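You operate a simulated robot arm through the tools that you are given. There is no shell and no other tool.

Carry out the task below with a simulated robot arm. There is one attempt and no reset: what you move stays moved.

## Task
Crank 4 turns of base into the small pail and close it.
Fine: slide it under the spout and back to where it stood; leave the white pail alone.

Only the result counts: the job must be done as asked and must still hold three seconds after the hand-in. Knocking over, shifting, dropping, spilling or breaking anything else fails it.

## Robot
A 6-joint arm with a fingered hand, fixed in place. Base frame: the origin is on the floor under the middle of its stand, x ahead of it, y to its left, z up. Lengths are in m, angles in rad, forces in N, time in s.
It reaches about 1.052 m from its shoulder. Its first joint turns from -2.897 to 2.897 rad. Payload 4 kg.
The tool frame sits at the grasp point between the pads (the TCP): z along the fingers, y along the line on which they close. The tips reach 0.026 m beyond it. The gripper opens to 0.132 m; its body begins 0.073 m behind the TCP. The gripper is a hand of 5 fingers: y runs from the thumb to the fingers, the wrist lies at [0, 0, -0.239] in the tool frame.
Orientation is that of the tool frame in the base frame, as a unit quaternion [w, x, y, z]. With the fingers straight down and closing along the base's y, the tool's x points along the base's -x, its y along +y and its z along -z.

## Interface
- The arm moves only by the tool apply_moves. Its argument "targets" is a list of rows, each a list of 6 numbers: the shift along the tool's x, y, z in units of 500 mm (1.0 is 500 mm), then the turn, a rotation vector about the tool's x, y, z in units of 45 degrees (1.0 is 45 degrees). In form: [[dx, dy, dz, rx, ry, rz], ...]. A call has 1 to 20 rows; each row is the pose to reach, as a shift and turn from the pose commanded when the call began, along the tool's axes at that moment. A call with a number of a shift or a turn outside -1 to 1 is refused whole. Rows are played at 5 a second. More than 0.05 m and 0.15 rad between two rows, and nothing of the call is played. Where a pose cannot be reached the arm comes as near as it can. A force on the tool above 40 N (or 10 N above the force at the start of the call, whichever is more), or a blocked arm, ends the call early, and 0.2 s more pass. In this call time passes only in rows, and 0.2 s behind the last. It gives the time, the measured TCP pose, the force on the tool (base axes), the opening and the grip force at its end, in the units of the frame above (readings bear some noise), with the torque about the TCP (base axes, N m) and any sound that the robot's microphone picked up, and new pictures: "views" is both (left out), scene, wrist or none.
- Cameras (640 x 400 px; columns grow to the right, rows downward): "scene" is fixed at [0.0503, -0.6518, 1.3661]; the picture's right is [0.78, -0.63, 0.00], its down [-0.21, -0.26, -0.94] and it looks along [0.60, 0.73, -0.33] (base axes); focal length 324 px, centre (320, 200). "wrist" rides on the gripper at [0.085, 0.002, -0.097] in the tool frame; the picture's right is [-0.02, 1.00, 0.00], its down [-0.75, -0.02, -0.66] and it looks along [-0.66, -0.01, 0.75] (tool axes); focal length 270 px, centre (320, 200).
- set_fingers(finger1, finger2, finger3, finger4, thumb_bend): sets how far each is bent, from 0 (flat) to 1 (curled in); at 0.3 the hand is open as for a grip, at 0.7 the pads meet at the TCP. One left out holds its place. A second passes; each finger stops where it meets its share of the squeeze, and holds until it gets a number again. It is the only way to open and close the hand. It gives what a move gives, with no picture; readings hold the bend of each and the force on the fingers (four entries, about 0 where the hand has none), thumb and palm.
- measure_at(camera, pixels): there is no depth. For up to 12 entries [column, row, z] of the newest picture of that camera ("zoom" is the newest enlarged one), the place [x, y] in the base frame at which the ray of that pixel passes the height z, good to about 0.002 m. The clock stands still meanwhile.
- close_up(camera, box): a new picture of the part [left, top, right, bottom] of that camera's present view, enlarged. The clock stands still meanwhile.
- close_job(): hands the job in; it is judged then, once.

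Open the gripper and draw the arm clear of the work before you hand the job in, unless the task says otherwise.

The tools are called after ">>>" by a JSON object that holds its "method" and its "body". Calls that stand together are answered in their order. apply_moves: Moves the arm, as the interface text tells. Its arguments: {"type":"object","properties":{"targets":{"type":"array"},"views":{"type":"string","enum":["both","scene","wrist","none"]}},"required":["targets"]} The other tools are called the same way: set_fingers (finger1, finger2, finger3, finger4, thumb_bend) moves the fingers one by one; measure_at (camera, pixels) gives the place at which the rays of pixels pass given heights; close_up (camera, box) takes an enlarged picture of a part of a camera's view; close_job () hands the job in.

At the start:

```text
time_s: 0.0
ee_pos: [0.3758, -0.0414, 1.3177]
tcp_rot: [0.0, 0.001, 1.0, 0.0]
wrist_force: [-0.4, -0.8, -0.7]
ft_torque: [0.02, 0.03, 0.03]
grip_width: 0.1317
grip_force: 0.1
shape: jaw
bend: [0.3, 0.3, 0.3, 0.3, 0.3]
finger forces: [0.1, 0.0, 0.1, 0.0, 0.1, 0.0]
```

scene: 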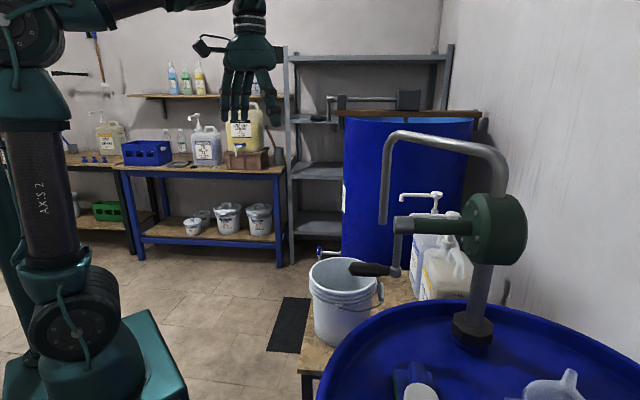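
wrist: 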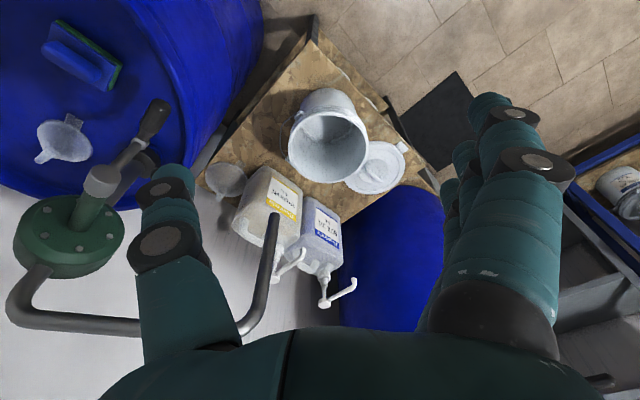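

The scene shows a pail at about (342,300) on a wooden table, a rotary drum pump at (490,230) with a spout, and other pails on the far bench at (228,218). I'll look at enlarged views before I move anything.

>>> {"method": "close_up", "body": {"camera": "scene", "box": [290, 110, 530, 400]}}

>>> {"method": "close_up", "body": {"camera": "wrist", "box": [0, 60, 460, 350]}}

>>> {"method": "close_up", "body": {"camera": "scene", "box": [60, 90, 300, 270]}}

>>> {"method": "close_up", "body": {"camera": "scene", "box": [380, 280, 640, 400]}}

```text
1.38 times, centred on (410, 255) of scene
```

zoom: 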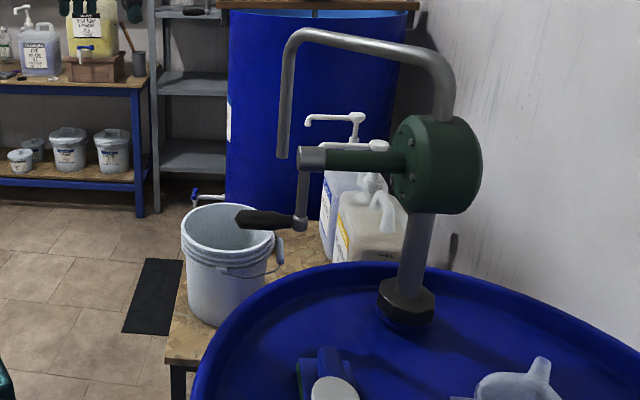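

```text
1.38 times, centred on (230, 205) of wrist
```

zoom: 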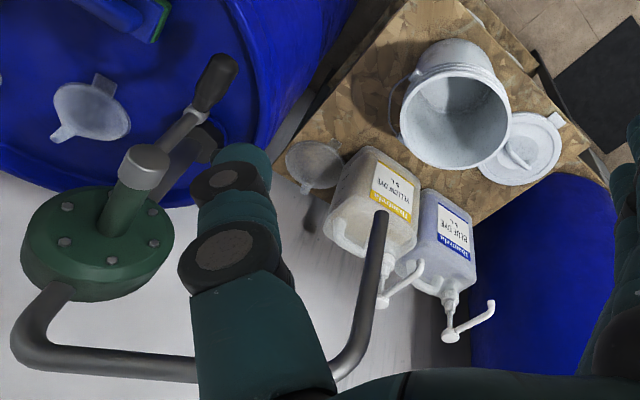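

```text
2.22 times, centred on (180, 180) of scene
```

zoom: 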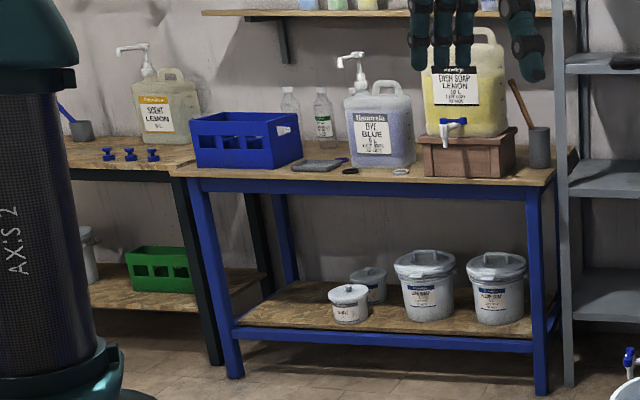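

```text
2.46 times, centred on (510, 340) of scene
```

zoom: 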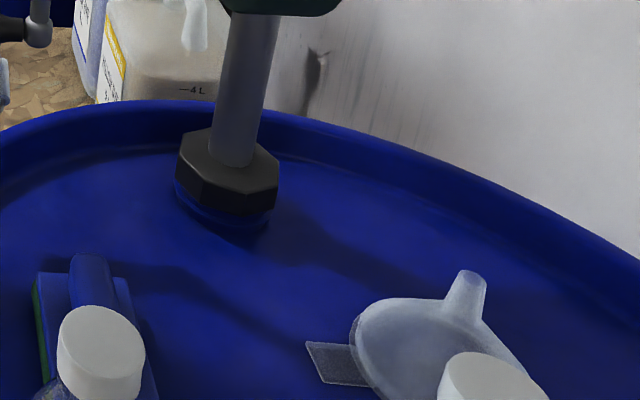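

I'll triangulate the main objects (pail, lid, spout tip, crank handle and table) by measuring the same features in both cameras at several heights.

>>> {"method": "measure_at", "body": {"camera": "scene", "pixels": [[345, 275, 0.6], [345, 275, 0.7], [345, 275, 0.8], [345, 275, 0.9], [384, 222, 0.9], [384, 222, 1.0], [384, 222, 1.1], [384, 222, 1.2], [302, 372, 0.4], [302, 372, 0.5], [302, 372, 0.6], [302, 372, 0.7]]}}

>>> {"method": "measure_at", "body": {"camera": "wrist", "pixels": [[329, 146, 0.6], [329, 146, 0.7], [329, 146, 0.8], [329, 146, 0.9], [276, 213, 0.9], [276, 213, 1.0], [276, 213, 1.1], [276, 213, 1.2], [313, 15, 0.4], [313, 15, 0.5], [313, 15, 0.6], [313, 15, 0.7]]}}

```text
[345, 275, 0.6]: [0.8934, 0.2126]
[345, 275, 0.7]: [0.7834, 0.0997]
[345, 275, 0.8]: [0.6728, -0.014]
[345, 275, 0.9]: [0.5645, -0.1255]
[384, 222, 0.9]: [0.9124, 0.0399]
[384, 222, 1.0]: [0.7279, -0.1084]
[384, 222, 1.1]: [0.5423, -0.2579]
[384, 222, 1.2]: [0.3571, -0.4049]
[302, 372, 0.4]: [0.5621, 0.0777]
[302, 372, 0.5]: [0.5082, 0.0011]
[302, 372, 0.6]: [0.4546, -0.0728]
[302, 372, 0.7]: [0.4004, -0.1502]
```

```text
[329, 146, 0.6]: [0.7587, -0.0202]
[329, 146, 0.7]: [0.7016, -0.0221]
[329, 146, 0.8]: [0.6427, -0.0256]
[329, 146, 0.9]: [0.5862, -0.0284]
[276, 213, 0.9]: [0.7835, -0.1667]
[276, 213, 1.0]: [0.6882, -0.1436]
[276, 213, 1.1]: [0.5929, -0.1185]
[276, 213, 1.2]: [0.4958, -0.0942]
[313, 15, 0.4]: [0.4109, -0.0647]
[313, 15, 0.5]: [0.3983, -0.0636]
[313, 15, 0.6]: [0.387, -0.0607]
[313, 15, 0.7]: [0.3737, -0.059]
```

The spout tip triangulates to about (0.68,-0.14,1.02), and the big pail's rim is at about z 0.82. I'll enlarge the small grey object at wrist (228,180), the lid at (375,167), and the pail labels on the far bench.

>>> {"method": "close_up", "body": {"camera": "wrist", "box": [180, 130, 280, 220]}}

>>> {"method": "close_up", "body": {"camera": "wrist", "box": [270, 70, 430, 220]}}

>>> {"method": "close_up", "body": {"camera": "scene", "box": [175, 190, 285, 245]}}

>>> {"method": "close_up", "body": {"camera": "scene", "box": [290, 240, 420, 380]}}

>>> {"method": "close_up", "body": {"camera": "scene", "box": [60, 180, 140, 240]}}

>>> {"method": "close_up", "body": {"camera": "wrist", "box": [560, 130, 640, 260]}}

```text
4.44 times, centred on (230, 175) of wrist
```

zoom: 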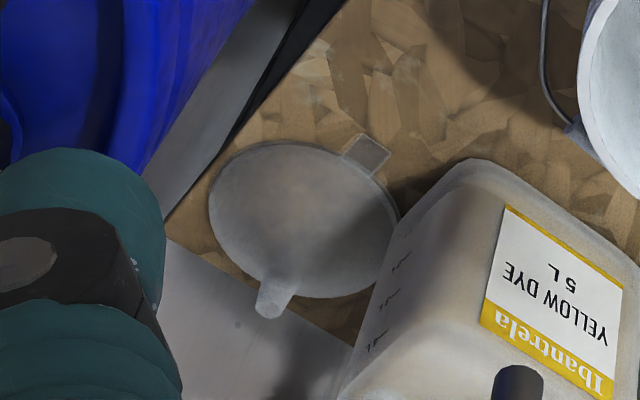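

```text
2.67 times, centred on (350, 145) of wrist
```

zoom: 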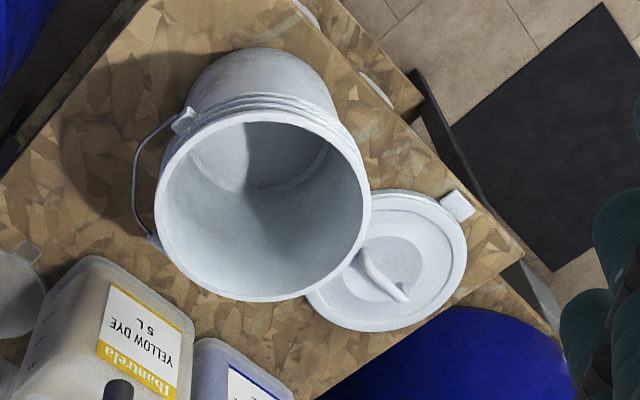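

```text
5.82 times, centred on (230, 218) of scene
```

zoom: 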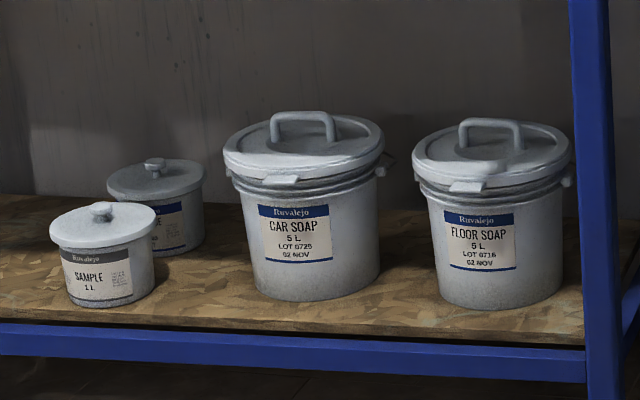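

```text
2.86 times, centred on (355, 310) of scene
```

zoom: 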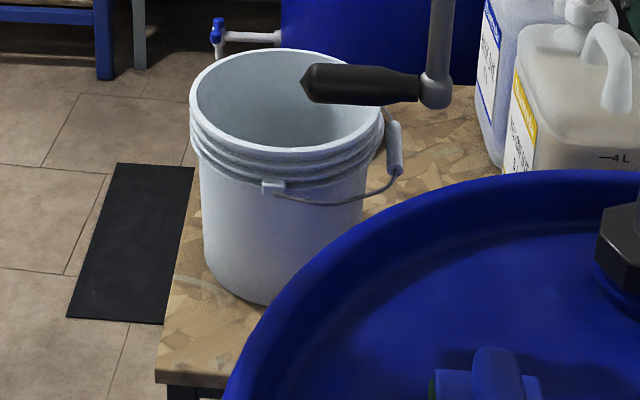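

```text
6.67 times, centred on (100, 210) of scene
```

zoom: 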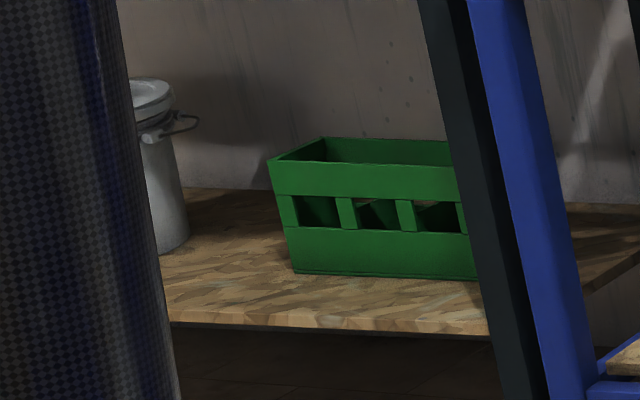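

```text
3.08 times, centred on (600, 195) of wrist
```

zoom: 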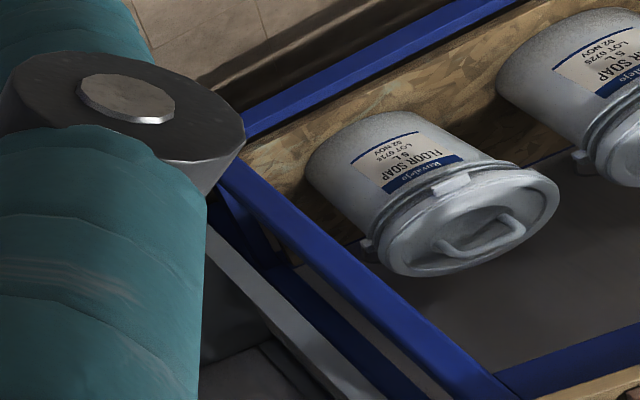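

The table beside the drum seems to have something white beyond its edge, at wrist-zoom (375,90) and (310,10), possibly on a lower shelf. I'll move the hand to the left (+y) and turn it to look back at the table from the open side.

>>> {"method": "apply_moves", "body": {"targets": [[0, 0.09, 0, 0, 0, 0.125], [0, 0.18, 0, 0, 0, 0.25], [0, 0.27, 0, 0, 0, 0.375], [0, 0.36, 0, 0, 0, 0.5], [0, 0.45, 0, 0, 0, 0.625], [0, 0.54, 0, 0, 0, 0.75], [0, 0.63, 0, 0, 0, 0.875], [0, 0.7, 0, 0, 0, 1.0]]}}

```text
time_s: 1.8
ee_pos: [0.3766, 0.3083, 1.3204]
tcp_rot: [0.0, 0.384, 0.923, 0.0]
wrist_force: [1.0, 0.4, 0.0]
ft_torque: [0.01, 0.0, 0.0]
grip_width: 0.1322
grip_force: 0.1
shape: jaw
bend: [0.3, 0.3, 0.3, 0.3, 0.3]
finger forces: [0.0, 0.0, 0.1, 0.1, 0.0, 0.1]
```

scene: 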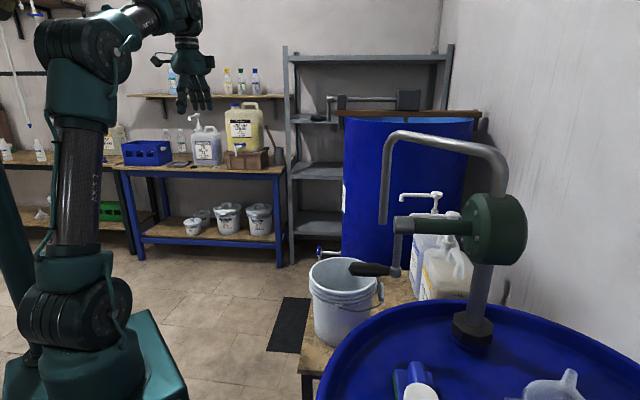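
wrist: 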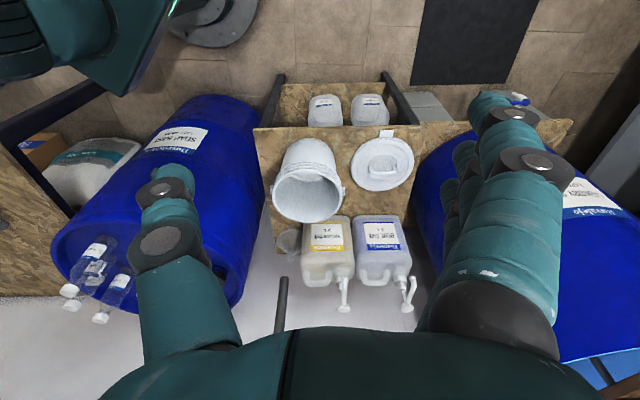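

The wrist view now shows the table square on, with pail, lid, dye jugs and lower-shelf containers, plus a labelled drum at (180,135). I'll enlarge these.

>>> {"method": "close_up", "body": {"camera": "wrist", "box": [250, 70, 450, 200]}}

>>> {"method": "close_up", "body": {"camera": "wrist", "box": [40, 80, 260, 220]}}

>>> {"method": "close_up", "body": {"camera": "wrist", "box": [260, 130, 440, 320]}}

>>> {"method": "close_up", "body": {"camera": "wrist", "box": [400, 70, 640, 320]}}

>>> {"method": "close_up", "body": {"camera": "scene", "box": [0, 100, 150, 260]}}

```text
3.08 times, centred on (350, 135) of wrist
```

zoom: 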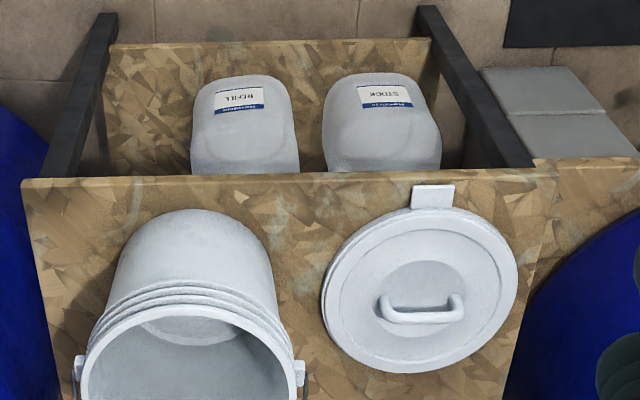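

```text
2.86 times, centred on (150, 150) of wrist
```

zoom: 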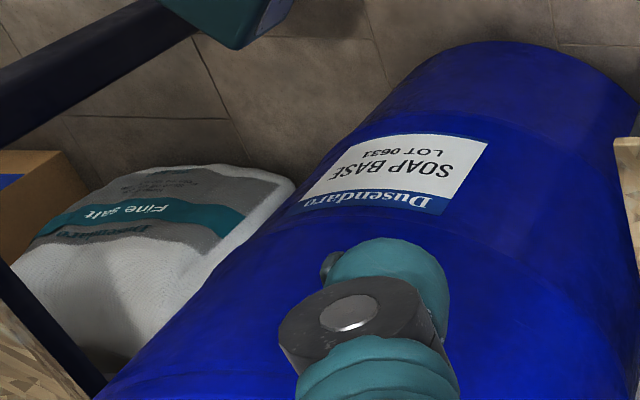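

```text
2.11 times, centred on (350, 225) of wrist
```

zoom: 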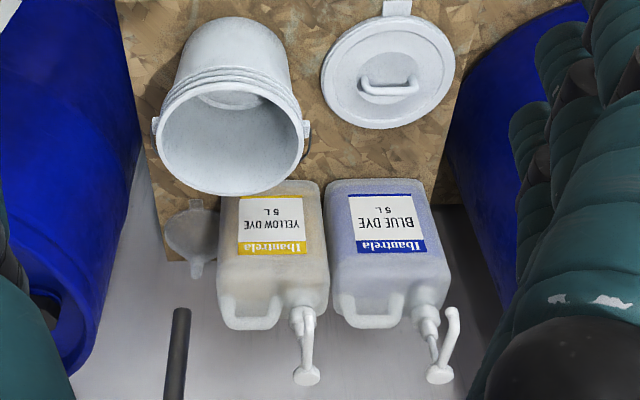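

```text
1.60 times, centred on (520, 195) of wrist
```

zoom: 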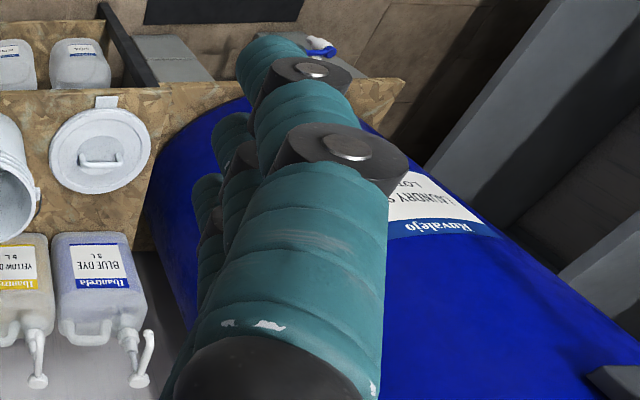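

```text
2.50 times, centred on (75, 180) of scene
```

zoom: 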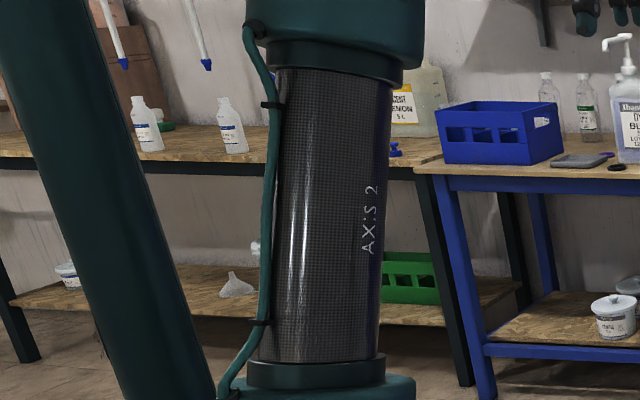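

The drum with the pump is labelled SOAP BASE, and the table holds a white pail with a lid beside it at (382,165). I'll measure the table corners and these objects in this view at candidate heights.

>>> {"method": "measure_at", "body": {"camera": "wrist", "pixels": [[255, 130, 0.5], [255, 130, 0.6], [255, 130, 0.7], [308, 195, 0.8], [308, 195, 0.85], [282, 280, 1.0], [282, 280, 1.05], [382, 165, 0.6], [480, 122, 0.6], [272, 250, 0.6], [290, 240, 0.6], [345, 192, 0.85]]}}

>>> {"method": "measure_at", "body": {"camera": "scene", "pixels": [[302, 372, 0.55], [302, 372, 0.6], [302, 372, 0.65], [345, 275, 0.8], [345, 275, 0.82], [345, 275, 0.78], [384, 222, 1.02], [384, 222, 1.04], [352, 269, 0.95], [352, 269, 1.0], [395, 222, 1.05], [395, 222, 1.1]]}}

```text
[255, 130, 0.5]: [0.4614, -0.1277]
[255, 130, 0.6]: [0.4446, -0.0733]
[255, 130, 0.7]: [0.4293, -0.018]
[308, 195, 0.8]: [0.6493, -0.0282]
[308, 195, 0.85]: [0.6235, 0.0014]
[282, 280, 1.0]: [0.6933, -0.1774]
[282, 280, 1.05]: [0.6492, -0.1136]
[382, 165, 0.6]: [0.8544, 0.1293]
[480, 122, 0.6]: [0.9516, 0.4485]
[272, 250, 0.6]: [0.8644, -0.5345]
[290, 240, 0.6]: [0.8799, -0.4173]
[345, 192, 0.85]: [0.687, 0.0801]
```

```text
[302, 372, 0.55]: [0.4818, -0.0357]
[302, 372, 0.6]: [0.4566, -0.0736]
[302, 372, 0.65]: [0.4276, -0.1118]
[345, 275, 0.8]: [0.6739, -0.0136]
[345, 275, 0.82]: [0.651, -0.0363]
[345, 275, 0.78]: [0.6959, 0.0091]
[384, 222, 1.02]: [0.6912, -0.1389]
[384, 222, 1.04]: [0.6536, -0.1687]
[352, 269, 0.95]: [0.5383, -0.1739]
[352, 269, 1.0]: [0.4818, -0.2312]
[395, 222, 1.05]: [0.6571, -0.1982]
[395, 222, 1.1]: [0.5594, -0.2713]
```

The table top is about z 0.60, its near corner is at about (0.45,-0.07), and the pail on it is about 12 cm from the spout axis. Before I decide which pail is the small one, I'll look around the rest of the cell, turning the hand left towards the benches.

>>> {"method": "apply_moves", "body": {"targets": [[0, 0, 0, 0, 0, -0.16], [0, 0, 0, 0, 0, -0.33], [0, 0, 0, 0, 0, -0.5], [0, 0, 0, 0, 0, -0.66], [0, 0, 0, 0, 0, -0.83], [0, 0, 0, 0, 0, -1.0]], "views": "none"}}

>>> {"method": "apply_moves", "body": {"targets": [[0, 0, 0, 0, 0, -0.16], [0, 0, 0, 0, 0, -0.33], [0, 0, 0, 0, 0, -0.5], [0, 0, 0, 0, 0, -0.66], [0, 0, 0, 0, 0, -0.83], [0, 0, 0, 0, 0, -1.0]], "views": "wrist"}}

>>> {"method": "apply_moves", "body": {"targets": [[0, 0, 0, 0, -0.16, 0], [0, 0, 0, 0, -0.32, 0], [0, 0, 0, 0, -0.48, 0]], "views": "wrist"}}

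```text
time_s: 3.2
ee_pos: [0.3762, 0.3075, 1.3194]
tcp_rot: [0.0, -0.001, 1.0, 0.0]
wrist_force: [-0.1, -0.5, 1.0]
ft_torque: [0.01, 0.05, -0.02]
grip_width: 0.132
grip_force: 0.0
shape: jaw
bend: [0.3, 0.3, 0.3, 0.3, 0.3]
finger forces: [0.0, 0.0, 0.0, 0.0, 0.0, 0.0]
```

```text
time_s: 4.6
ee_pos: [0.377, 0.3071, 1.3188]
tcp_rot: [0.0, -0.384, 0.923, -0.001]
wrist_force: [0.6, 0.5, 0.7]
ft_torque: [-0.01, 0.0, -0.03]
grip_width: 0.1319
grip_force: 0.1
shape: jaw
bend: [0.3, 0.3, 0.3, 0.3, 0.3]
finger forces: [0.0, 0.0, 0.0, 0.1, 0.1, 0.0]
```

wrist: 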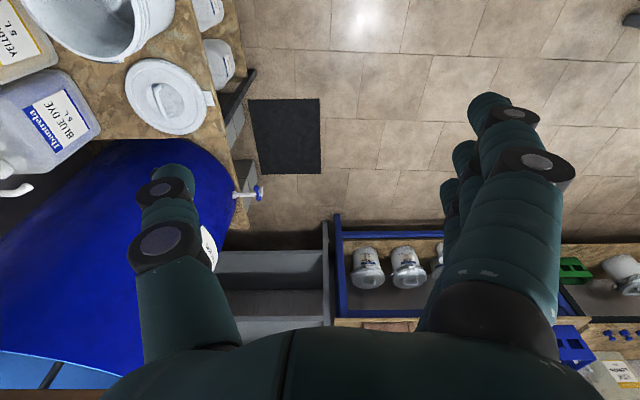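

```text
time_s: 5.4
ee_pos: [0.3979, 0.3045, 1.3306]
tcp_rot: [0.133, -0.383, 0.912, 0.058]
wrist_force: [0.0, 0.4, 0.5]
ft_torque: [0.01, 0.02, -0.03]
grip_width: 0.132
grip_force: 0.0
shape: jaw
bend: [0.3, 0.3, 0.3, 0.3, 0.3]
finger forces: [0.0, 0.1, 0.0, 0.1, 0.0, 0.0]
out of reach, approached as far as the arm can: row 2, 3
```

wrist: 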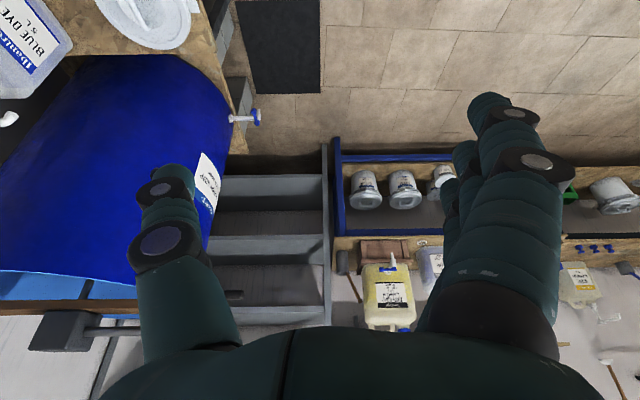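

The far benches hold only labelled, lidded pails well away from the arm. I'll undo the tilt, keep turning left to check the left and rear sides, and enlarge what shows.

>>> {"method": "apply_moves", "body": {"targets": [[0, 0, 0, 0, 0.12, 0], [0, 0, 0, 0, 0.24, 0], [0, 0, 0, 0, 0.36, 0]], "views": "none"}}

>>> {"method": "apply_moves", "body": {"targets": [[0, 0, 0, 0, 0, -0.16], [0, 0, 0, 0, 0, -0.33], [0, 0, 0, 0, 0, -0.5], [0, 0, 0, 0, 0, -0.66], [0, 0, 0, 0, 0, -0.83], [0, 0, 0, 0, 0, -1.0]], "views": "wrist"}}

>>> {"method": "apply_moves", "body": {"targets": [[0, 0, 0, 0, 0, -0.16], [0, 0, 0, 0, 0, -0.33], [0, 0, 0, 0, 0, -0.5], [0, 0, 0, 0, 0, -0.66], [0, 0, 0, 0, 0, -0.83], [0, 0, 0, 0, 0, -1.0]], "views": "wrist"}}

```text
time_s: 6.2
ee_pos: [0.3967, 0.3032, 1.3297]
tcp_rot: [0.002, -0.387, 0.922, 0.004]
wrist_force: [-1.1, -0.2, -0.2]
ft_torque: [0.0, -0.01, 0.0]
grip_width: 0.1317
grip_force: 0.0
shape: jaw
bend: [0.3, 0.3, 0.3, 0.3, 0.3]
finger forces: [0.1, 0.0, 0.0, 0.2, 0.0, 0.0]
```

```text
time_s: 7.6
ee_pos: [0.3965, 0.3034, 1.33]
tcp_rot: [-0.003, 0.711, -0.703, -0.004]
wrist_force: [-1.1, -0.4, 0.0]
ft_torque: [-0.01, 0.02, 0.0]
grip_width: 0.1321
grip_force: 0.1
shape: jaw
bend: [0.3, 0.3, 0.3, 0.3, 0.3]
finger forces: [0.0, 0.0, 0.0, 0.0, 0.0, 0.0]
```

wrist: 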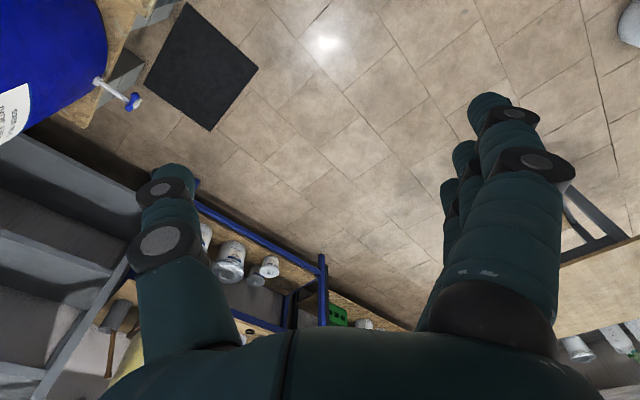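

```text
time_s: 9.0
ee_pos: [0.3805, 0.3116, 1.3101]
tcp_rot: [0.004, 0.922, -0.385, 0.026]
wrist_force: [-0.8, 0.0, -0.6]
ft_torque: [0.05, 0.0, -0.01]
grip_width: 0.1316
grip_force: 0.0
shape: jaw
bend: [0.3, 0.3, 0.3, 0.3, 0.3]
finger forces: [0.0, 0.0, 0.1, 0.0, 0.1, 0.0]
out of reach, approached as far as the arm can: row 5, 6
```

wrist: 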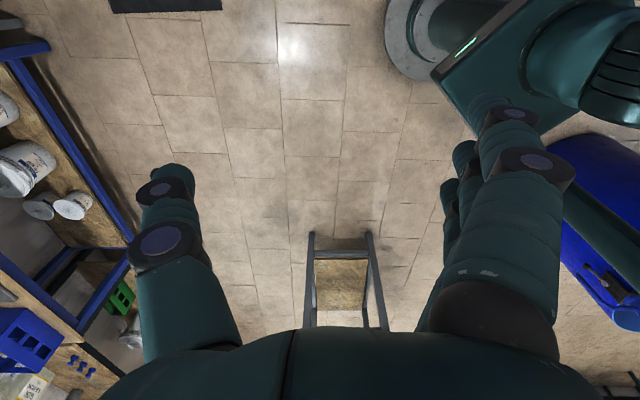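

There's a small stand at (340,275) and another blue drum behind the base at (600,210). I'll enlarge those areas.

>>> {"method": "close_up", "body": {"camera": "wrist", "box": [260, 200, 440, 330]}}

>>> {"method": "close_up", "body": {"camera": "wrist", "box": [520, 100, 640, 400]}}

>>> {"method": "close_up", "body": {"camera": "wrist", "box": [0, 0, 180, 400]}}

```text
3.08 times, centred on (350, 265) of wrist
```

zoom: 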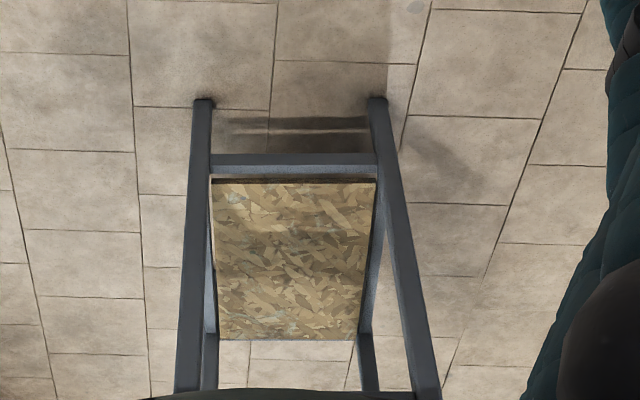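

```text
1.33 times, centred on (580, 250) of wrist
```

zoom: 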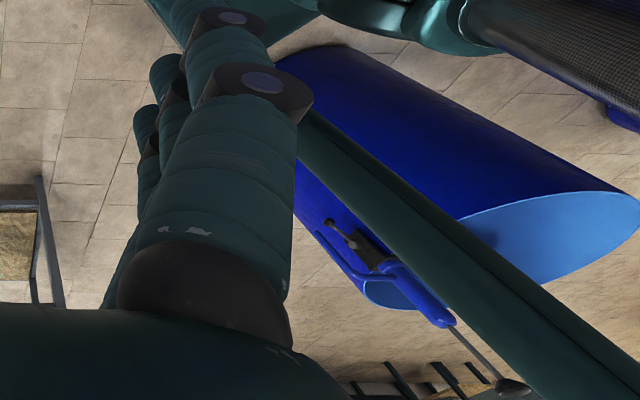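

```text
1.00 times, centred on (90, 200) of wrist (not enlarged: the box is as wide or as high as the picture)
```

zoom: 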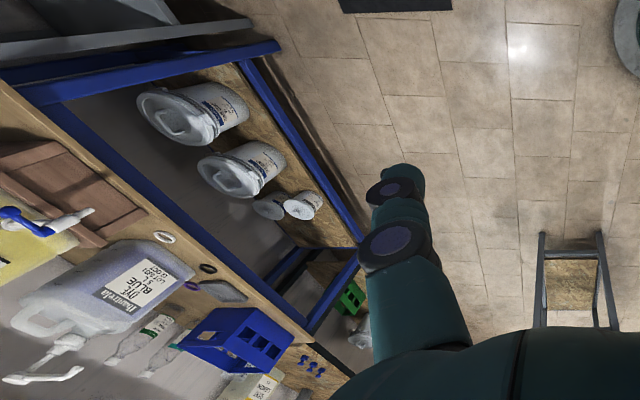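

I'll check whether the bench objects are within reach by measuring their floor contact points in the scene view.

>>> {"method": "measure_at", "body": {"camera": "scene", "pixels": [[140, 262, 0.0], [279, 267, 0.0], [132, 247, 0.0], [75, 205, 0.3], [305, 385, 0.0], [197, 230, 0.3], [270, 350, 0.0], [310, 297, 0.0]]}}

>>> {"method": "measure_at", "body": {"camera": "wrist", "pixels": [[317, 229, 0.0], [366, 229, 0.0], [340, 300, 0.3], [310, 320, 0.6]]}}

```text
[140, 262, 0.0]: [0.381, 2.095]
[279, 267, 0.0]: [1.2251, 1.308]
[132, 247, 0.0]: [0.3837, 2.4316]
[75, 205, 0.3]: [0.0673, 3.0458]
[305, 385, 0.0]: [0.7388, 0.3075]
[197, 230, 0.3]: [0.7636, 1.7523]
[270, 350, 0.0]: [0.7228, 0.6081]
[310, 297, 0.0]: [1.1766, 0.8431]
```

```text
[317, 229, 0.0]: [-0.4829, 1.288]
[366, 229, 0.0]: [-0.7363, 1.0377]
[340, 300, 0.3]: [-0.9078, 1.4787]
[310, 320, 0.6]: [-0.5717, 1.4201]
```

The benches are 1.7 m or more away, so only things near the table, the drum and the robot's right side matter. I'll turn back and look at the right (-y) side.

>>> {"method": "apply_moves", "body": {"targets": [[0, 0, 0, 0, 0, 0.16], [0, 0, 0, 0, 0, 0.33], [0, 0, 0, 0, 0, 0.5], [0, 0, 0, 0, 0, 0.66], [0, 0, 0, 0, 0, 0.83], [0, 0, 0, 0, 0, 1.0]], "views": "none"}}

>>> {"method": "apply_moves", "body": {"targets": [[0, 0, 0, 0, 0, 0.16], [0, 0, 0, 0, 0, 0.33], [0, 0, 0, 0, 0, 0.5], [0, 0, 0, 0, 0, 0.66], [0, 0, 0, 0, 0, 0.83], [0, 0, 0, 0, 0, 1.0]], "views": "none"}}

>>> {"method": "apply_moves", "body": {"targets": [[0, 0, 0, 0, 0, 0.16], [0, 0, 0, 0, 0, 0.33], [0, 0, 0, 0, 0, 0.5], [0, 0, 0, 0, 0, 0.66], [0, 0, 0, 0, 0, 0.83], [0, 0, 0, 0, 0, 1.0]], "views": "wrist"}}

```text
time_s: 10.4
ee_pos: [0.3816, 0.3142, 1.3092]
tcp_rot: [0.008, -0.704, 0.71, -0.024]
wrist_force: [-0.4, 0.0, 0.3]
ft_torque: [0.01, -0.02, -0.02]
grip_width: 0.1319
grip_force: 0.0
shape: jaw
bend: [0.3, 0.3, 0.3, 0.3, 0.3]
finger forces: [0.0, 0.1, 0.1, 0.0, 0.0, 0.1]
```

```text
time_s: 11.8
ee_pos: [0.381, 0.313, 1.309]
tcp_rot: [0.017, -0.377, 0.926, -0.021]
wrist_force: [0.2, 0.3, -0.8]
ft_torque: [-0.04, -0.01, -0.01]
grip_width: 0.1321
grip_force: 0.1
shape: jaw
bend: [0.3, 0.3, 0.3, 0.3, 0.3]
finger forces: [0.0, 0.0, 0.0, 0.0, 0.0, 0.1]
```

```text
time_s: 13.2
ee_pos: [0.3813, 0.3138, 1.3086]
tcp_rot: [0.024, 0.006, 1.0, -0.013]
wrist_force: [0.5, -0.1, 0.3]
ft_torque: [-0.01, 0.0, 0.04]
grip_width: 0.1319
grip_force: 0.1
shape: jaw
bend: [0.3, 0.3, 0.3, 0.3, 0.3]
finger forces: [0.1, 0.1, 0.0, 0.1, 0.1, 0.0]
```

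wrist: 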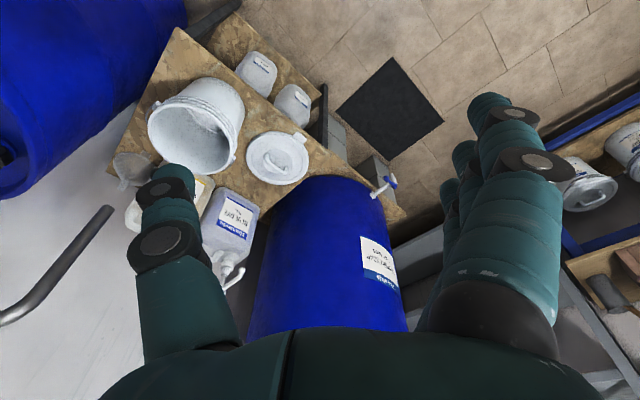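

Now I'll shift back to the right by 0.35 m and turn towards -y to see the drum top and whatever is beyond it.

>>> {"method": "apply_moves", "body": {"targets": [[0, -0.09, 0, 0, 0, 0.125], [0, -0.18, 0, 0, 0, 0.25], [0, -0.27, 0, 0, 0, 0.375], [0, -0.36, 0, 0, 0, 0.5], [0, -0.45, 0, 0, 0, 0.625], [0, -0.54, 0, 0, 0, 0.75], [0, -0.63, 0, 0, 0, 0.875], [0, -0.7, 0, 0, 0, 1.0]], "views": "wrist"}}

>>> {"method": "apply_moves", "body": {"targets": [[0, 0, 0, 0, 0, 0.16], [0, 0, 0, 0, 0, 0.33], [0, 0, 0, 0, 0, 0.5], [0, 0, 0, 0, 0, 0.66], [0, 0, 0, 0, 0, 0.83], [0, 0, 0, 0, 0, 1.0]], "views": "both"}}

```text
time_s: 15.0
ee_pos: [0.3783, -0.0366, 1.3166]
tcp_rot: [0.026, 0.386, 0.922, -0.002]
wrist_force: [1.0, 0.0, -0.5]
ft_torque: [0.01, 0.02, 0.01]
grip_width: 0.132
grip_force: 0.0
shape: jaw
bend: [0.3, 0.3, 0.3, 0.3, 0.3]
finger forces: [0.0, 0.0, 0.0, 0.0, 0.0, 0.0]
```

wrist: 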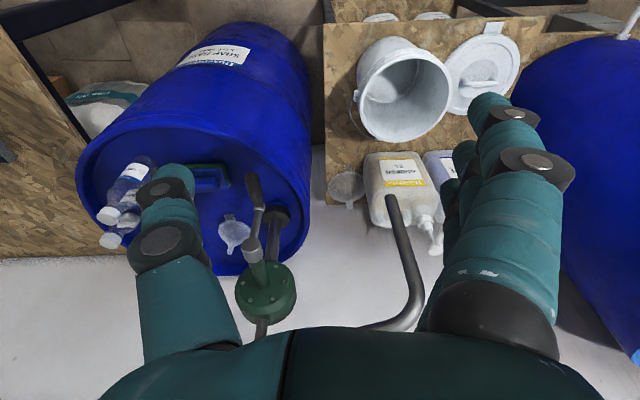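

```text
time_s: 16.4
ee_pos: [0.3785, -0.0371, 1.3176]
tcp_rot: [0.025, 0.71, 0.704, 0.008]
wrist_force: [0.9, -0.6, -0.1]
ft_torque: [0.01, 0.01, 0.02]
grip_width: 0.1317
grip_force: 0.1
shape: jaw
bend: [0.3, 0.3, 0.3, 0.3, 0.3]
finger forces: [0.1, 0.1, 0.0, 0.0, 0.0, 0.0]
```

scene: 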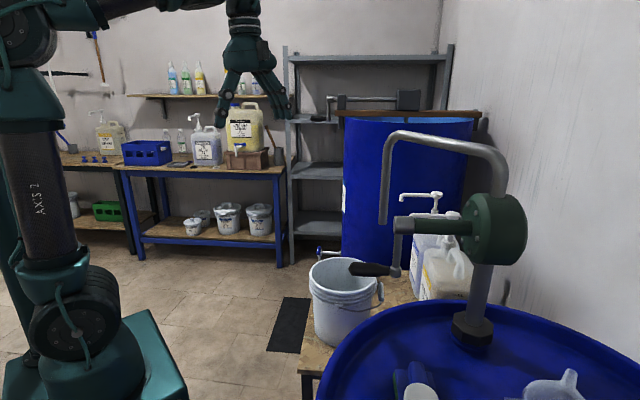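
wrist: 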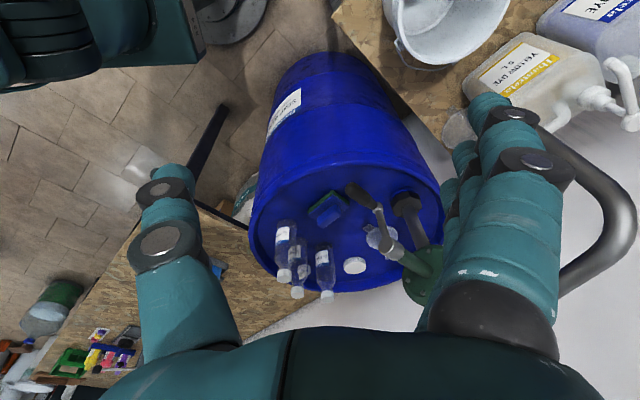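

The right side has a bench with small bottles and crates, and the drum top carries bottles and a sponge; I see no other pail yet. I'll enlarge the pump/crank area and the bench at lower left.

>>> {"method": "close_up", "body": {"camera": "wrist", "box": [230, 50, 480, 310]}}

>>> {"method": "close_up", "body": {"camera": "wrist", "box": [0, 130, 260, 400]}}

>>> {"method": "close_up", "body": {"camera": "wrist", "box": [0, 260, 150, 390]}}

>>> {"method": "close_up", "body": {"camera": "scene", "box": [340, 180, 540, 360]}}

```text
1.54 times, centred on (355, 180) of wrist
```

zoom: 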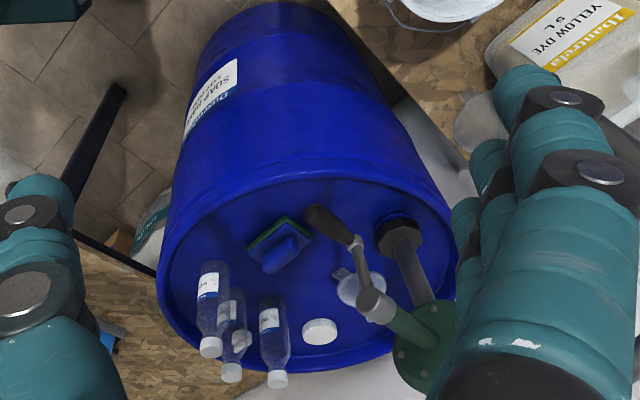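

```text
1.48 times, centred on (130, 265) of wrist
```

zoom: 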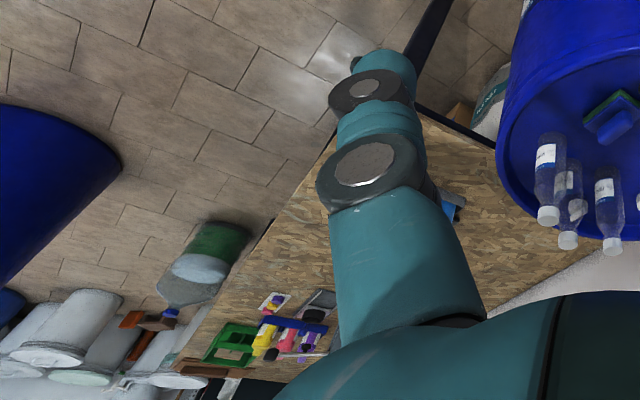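

```text
3.08 times, centred on (75, 325) of wrist
```

zoom: 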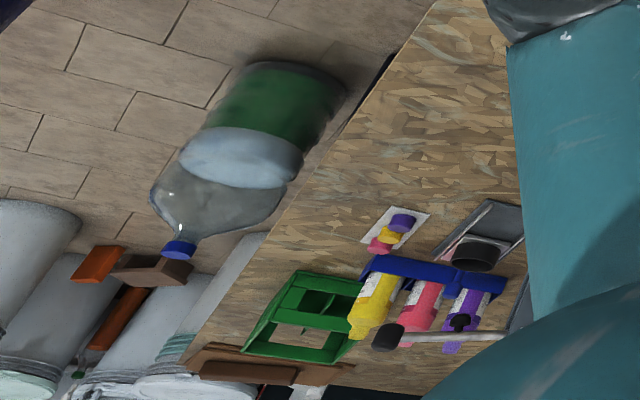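

```text
2.22 times, centred on (440, 270) of scene
```

zoom: 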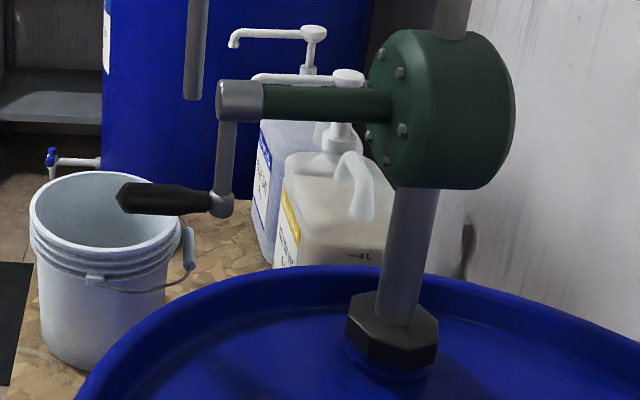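

Several large pails show at the lower left of the wrist view, behind the robot. I'll turn another 45° to see them and check whether any are in reach.

>>> {"method": "apply_moves", "body": {"targets": [[0, 0, 0, 0, 0, 0.16], [0, 0, 0, 0, 0, 0.33], [0, 0, 0, 0, 0, 0.5], [0, 0, 0, 0, 0, 0.66], [0, 0, 0, 0, 0, 0.83], [0, 0, 0, 0, 0, 1.0]], "views": "wrist"}}

>>> {"method": "close_up", "body": {"camera": "wrist", "box": [200, 150, 480, 330]}}

>>> {"method": "close_up", "body": {"camera": "wrist", "box": [0, 100, 300, 330]}}

```text
time_s: 17.8
ee_pos: [0.3772, -0.038, 1.3171]
tcp_rot: [0.021, 0.925, 0.378, 0.016]
wrist_force: [-1.1, 0.5, 0.4]
ft_torque: [0.0, -0.02, 0.0]
grip_width: 0.1318
grip_force: 0.1
shape: jaw
bend: [0.3, 0.3, 0.3, 0.3, 0.3]
finger forces: [0.0, 0.0, 0.0, 0.0, 0.1, 0.0]
```

wrist: 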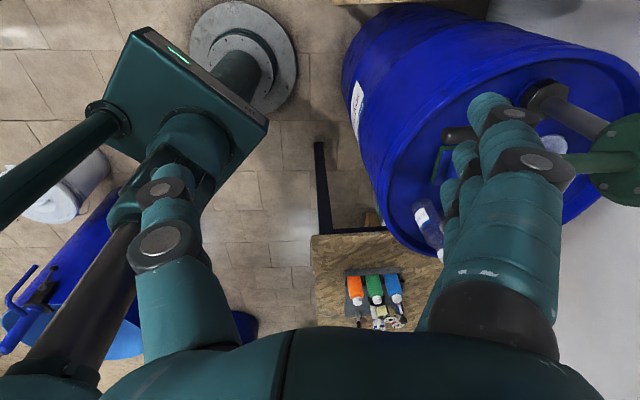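

```text
2.22 times, centred on (340, 240) of wrist
```

zoom: 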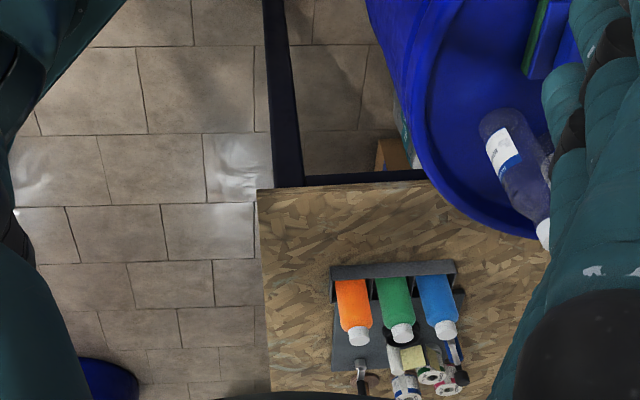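

```text
1.74 times, centred on (150, 215) of wrist
```

zoom: 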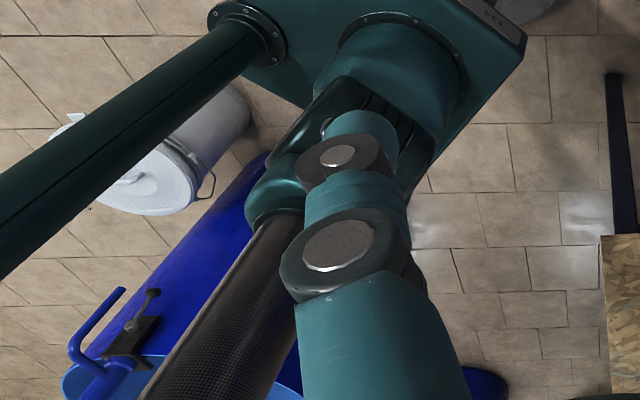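

A large lidded white pail stands on the floor behind the robot. That is the white pail to leave alone, so the open pail on the table is the small one. I'll level the hand and turn back to face the pump and table.

>>> {"method": "apply_moves", "body": {"targets": [[0, 0, 0, 0.065, -0.0175, 0]], "views": "none"}}

>>> {"method": "apply_moves", "body": {"targets": [[0, 0, 0, 0, 0, -0.16], [0, 0, 0, 0, 0, -0.33], [0, 0, 0, 0, 0, -0.5], [0, 0, 0, 0, 0, -0.66], [0, 0, 0, 0, 0, -0.83], [0, 0, 0, 0, 0, -1.0]], "views": "none"}}

>>> {"method": "apply_moves", "body": {"targets": [[0, 0, 0, 0, 0, -0.16], [0, 0, 0, 0, 0, -0.33], [0, 0, 0, 0, 0, -0.5], [0, 0, 0, 0, 0, -0.66], [0, 0, 0, 0, 0, -0.83], [0, 0, 0, 0, 0, -1.0]], "views": "wrist"}}

```text
time_s: 18.2
ee_pos: [0.3774, -0.0368, 1.3169]
tcp_rot: [-0.001, 0.926, 0.378, 0.002]
wrist_force: [-0.5, 0.0, -0.6]
ft_torque: [0.03, 0.0, -0.02]
grip_width: 0.132
grip_force: 0.0
shape: jaw
bend: [0.3, 0.3, 0.3, 0.3, 0.3]
finger forces: [0.1, 0.1, 0.0, 0.0, 0.0, 0.0]
```

```text
time_s: 19.6
ee_pos: [0.3785, -0.0368, 1.3175]
tcp_rot: [0.001, 0.709, 0.705, 0.001]
wrist_force: [0.0, 0.2, 0.0]
ft_torque: [0.0, 0.02, -0.01]
grip_width: 0.1318
grip_force: 0.1
shape: jaw
bend: [0.3, 0.3, 0.3, 0.3, 0.3]
finger forces: [0.1, 0.0, 0.1, 0.0, 0.0, 0.0]
```

```text
time_s: 21.0
ee_pos: [0.3773, -0.0363, 1.3178]
tcp_rot: [0.0, 0.385, 0.923, 0.001]
wrist_force: [-0.2, -0.5, -0.3]
ft_torque: [0.02, -0.01, 0.04]
grip_width: 0.1317
grip_force: 0.1
shape: jaw
bend: [0.3, 0.3, 0.3, 0.3, 0.3]
finger forces: [0.1, 0.0, 0.1, 0.0, 0.1, 0.1]
```

wrist: 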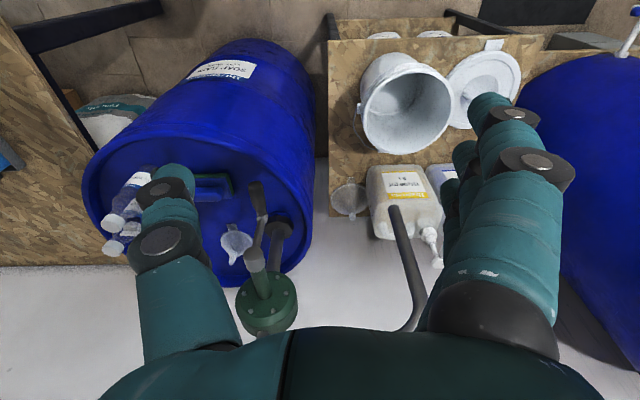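

The pump and table are now square on in the wrist view. I'll enlarge the crank and the spout end to pick precise points.

>>> {"method": "close_up", "body": {"camera": "wrist", "box": [200, 160, 328, 340]}}

>>> {"method": "close_up", "body": {"camera": "wrist", "box": [230, 160, 326, 220]}}

>>> {"method": "close_up", "body": {"camera": "wrist", "box": [320, 30, 530, 260]}}

>>> {"method": "close_up", "body": {"camera": "scene", "box": [340, 180, 430, 290]}}

```text
2.22 times, centred on (264, 250) of wrist
```

zoom: 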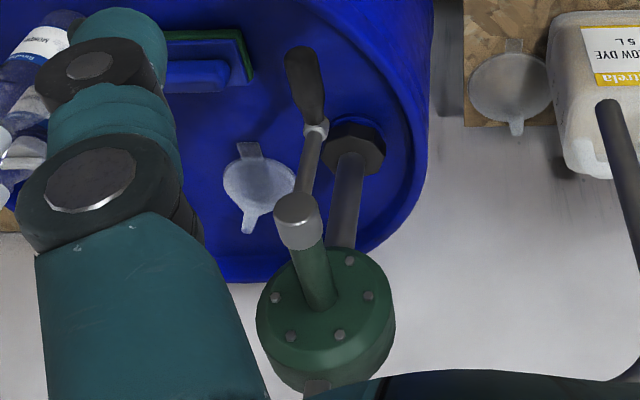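

```text
6.67 times, centred on (278, 190) of wrist
```

zoom: 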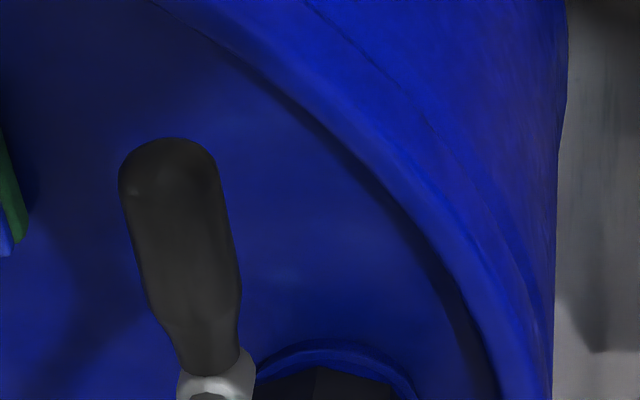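

```text
1.74 times, centred on (425, 145) of wrist
```

zoom: 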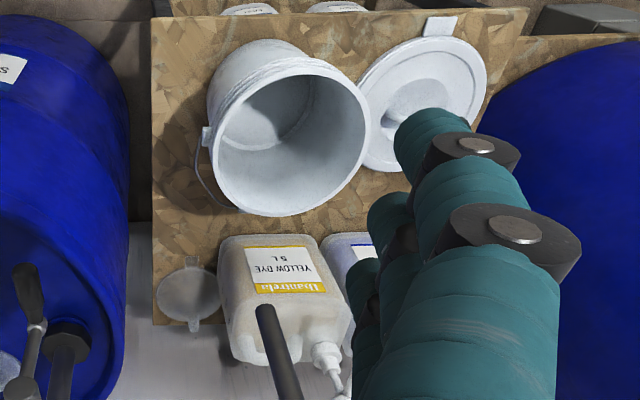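

```text
3.64 times, centred on (385, 235) of scene
```

zoom: 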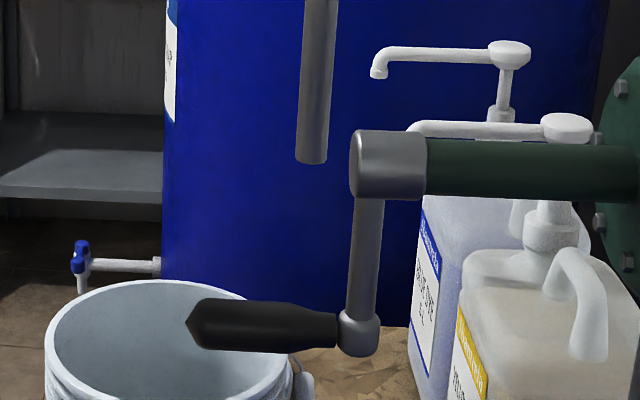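

I'll measure the matching points in both cameras: spout tip, handle tip, crank joint and hub face.

>>> {"method": "measure_at", "body": {"camera": "wrist", "pixels": [[394.5, 208.2, 1.0], [394.5, 208.2, 1.05], [255, 181.5, 0.9], [255, 181.5, 1.0], [262.6, 217, 0.9], [262.6, 217, 1.0], [253, 255, 1.0], [253, 255, 1.1], [403, 125, 0.8], [403, 125, 0.82], [328, 40, 0.6], [545, 37, 0.6]]}}

>>> {"method": "measure_at", "body": {"camera": "scene", "pixels": [[382.5, 223.5, 1.0], [382.5, 223.5, 1.05], [349.5, 269.3, 0.9], [349.5, 269.3, 1.0], [395.4, 271.5, 0.9], [395.4, 271.5, 1.0], [398, 225.4, 1.0], [398, 225.4, 1.1]]}}

```text
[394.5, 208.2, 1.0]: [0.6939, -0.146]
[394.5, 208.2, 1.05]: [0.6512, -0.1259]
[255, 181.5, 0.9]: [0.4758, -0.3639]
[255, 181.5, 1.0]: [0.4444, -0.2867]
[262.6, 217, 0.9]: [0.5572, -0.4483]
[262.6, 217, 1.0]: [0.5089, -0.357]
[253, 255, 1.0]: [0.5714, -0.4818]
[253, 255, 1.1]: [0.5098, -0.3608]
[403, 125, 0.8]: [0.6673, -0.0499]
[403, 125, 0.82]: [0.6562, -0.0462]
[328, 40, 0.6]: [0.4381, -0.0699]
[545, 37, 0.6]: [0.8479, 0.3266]
```

```text
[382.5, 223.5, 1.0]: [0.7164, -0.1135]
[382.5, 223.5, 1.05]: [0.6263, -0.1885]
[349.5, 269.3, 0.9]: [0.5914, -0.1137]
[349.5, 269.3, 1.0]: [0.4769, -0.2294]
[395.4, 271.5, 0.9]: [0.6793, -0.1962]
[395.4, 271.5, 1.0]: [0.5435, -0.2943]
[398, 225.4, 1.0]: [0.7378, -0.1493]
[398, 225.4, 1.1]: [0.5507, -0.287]
```

The crank axis is at about (0.494,-0.327,1.13). The crank arm hangs straight down about 0.095 m, the handle points from (0.495,-0.327) to (0.438,-0.264) at z of about 1.03, and the spout tip is at about (0.68,-0.14,1.02). Next I'll get the pail's exact starting position from its rim in close-ups.

>>> {"method": "close_up", "body": {"camera": "wrist", "box": [345, 45, 465, 160]}}

```text
3.48 times, centred on (405, 102) of wrist
```

zoom: 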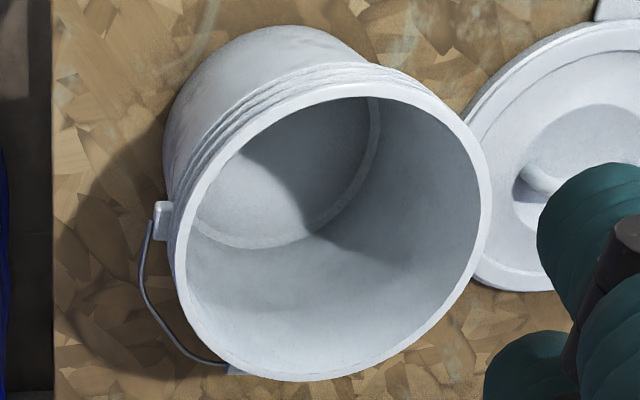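

I'll measure opposite rim points in this enlarged view, plus the inside bottom and the table edge.

>>> {"method": "measure_at", "body": {"camera": "zoom", "pixels": [[177, 262, 0.81], [491, 200, 0.81], [295, 381, 0.81], [368, 84, 0.81], [225, 345, 0.81], [450, 122, 0.81], [240, 155, 0.81], [440, 315, 0.81], [54, 120, 0.6], [162, 215, 0.76], [290, 240, 0.6], [60, 370, 0.6]]}}

>>> {"method": "close_up", "body": {"camera": "scene", "box": [300, 250, 400, 350]}}

```text
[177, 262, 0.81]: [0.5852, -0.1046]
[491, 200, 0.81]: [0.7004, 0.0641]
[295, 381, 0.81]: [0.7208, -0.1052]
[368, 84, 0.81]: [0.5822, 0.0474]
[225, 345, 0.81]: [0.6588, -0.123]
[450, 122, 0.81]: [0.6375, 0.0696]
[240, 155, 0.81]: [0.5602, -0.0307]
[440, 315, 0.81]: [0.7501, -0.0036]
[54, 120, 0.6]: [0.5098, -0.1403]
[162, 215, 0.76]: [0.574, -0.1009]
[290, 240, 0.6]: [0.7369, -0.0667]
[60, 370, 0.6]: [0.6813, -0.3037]
```

```text
4.00 times, centred on (350, 300) of scene
```

zoom: 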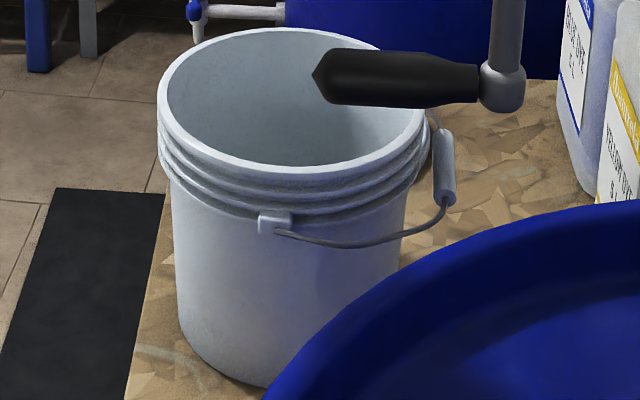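

I'll measure the same rim in the scene close-up to fix its height.

>>> {"method": "measure_at", "body": {"camera": "zoom", "pixels": [[158, 105, 0.81], [426, 108, 0.81], [290, 27, 0.81], [296, 187, 0.81], [158, 105, 0.8], [426, 108, 0.8], [290, 27, 0.8], [296, 187, 0.8], [270, 222, 0.76], [180, 320, 0.6], [265, 386, 0.6], [200, 360, 0.6]]}}

```text
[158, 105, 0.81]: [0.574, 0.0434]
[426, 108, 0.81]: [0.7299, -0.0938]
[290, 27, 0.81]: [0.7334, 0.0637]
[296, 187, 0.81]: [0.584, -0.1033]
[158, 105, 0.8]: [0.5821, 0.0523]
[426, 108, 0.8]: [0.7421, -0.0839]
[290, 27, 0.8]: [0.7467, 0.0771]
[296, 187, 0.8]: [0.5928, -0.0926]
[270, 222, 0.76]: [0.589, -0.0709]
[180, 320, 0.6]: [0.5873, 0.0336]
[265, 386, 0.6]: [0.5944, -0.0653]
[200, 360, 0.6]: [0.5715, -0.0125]
```

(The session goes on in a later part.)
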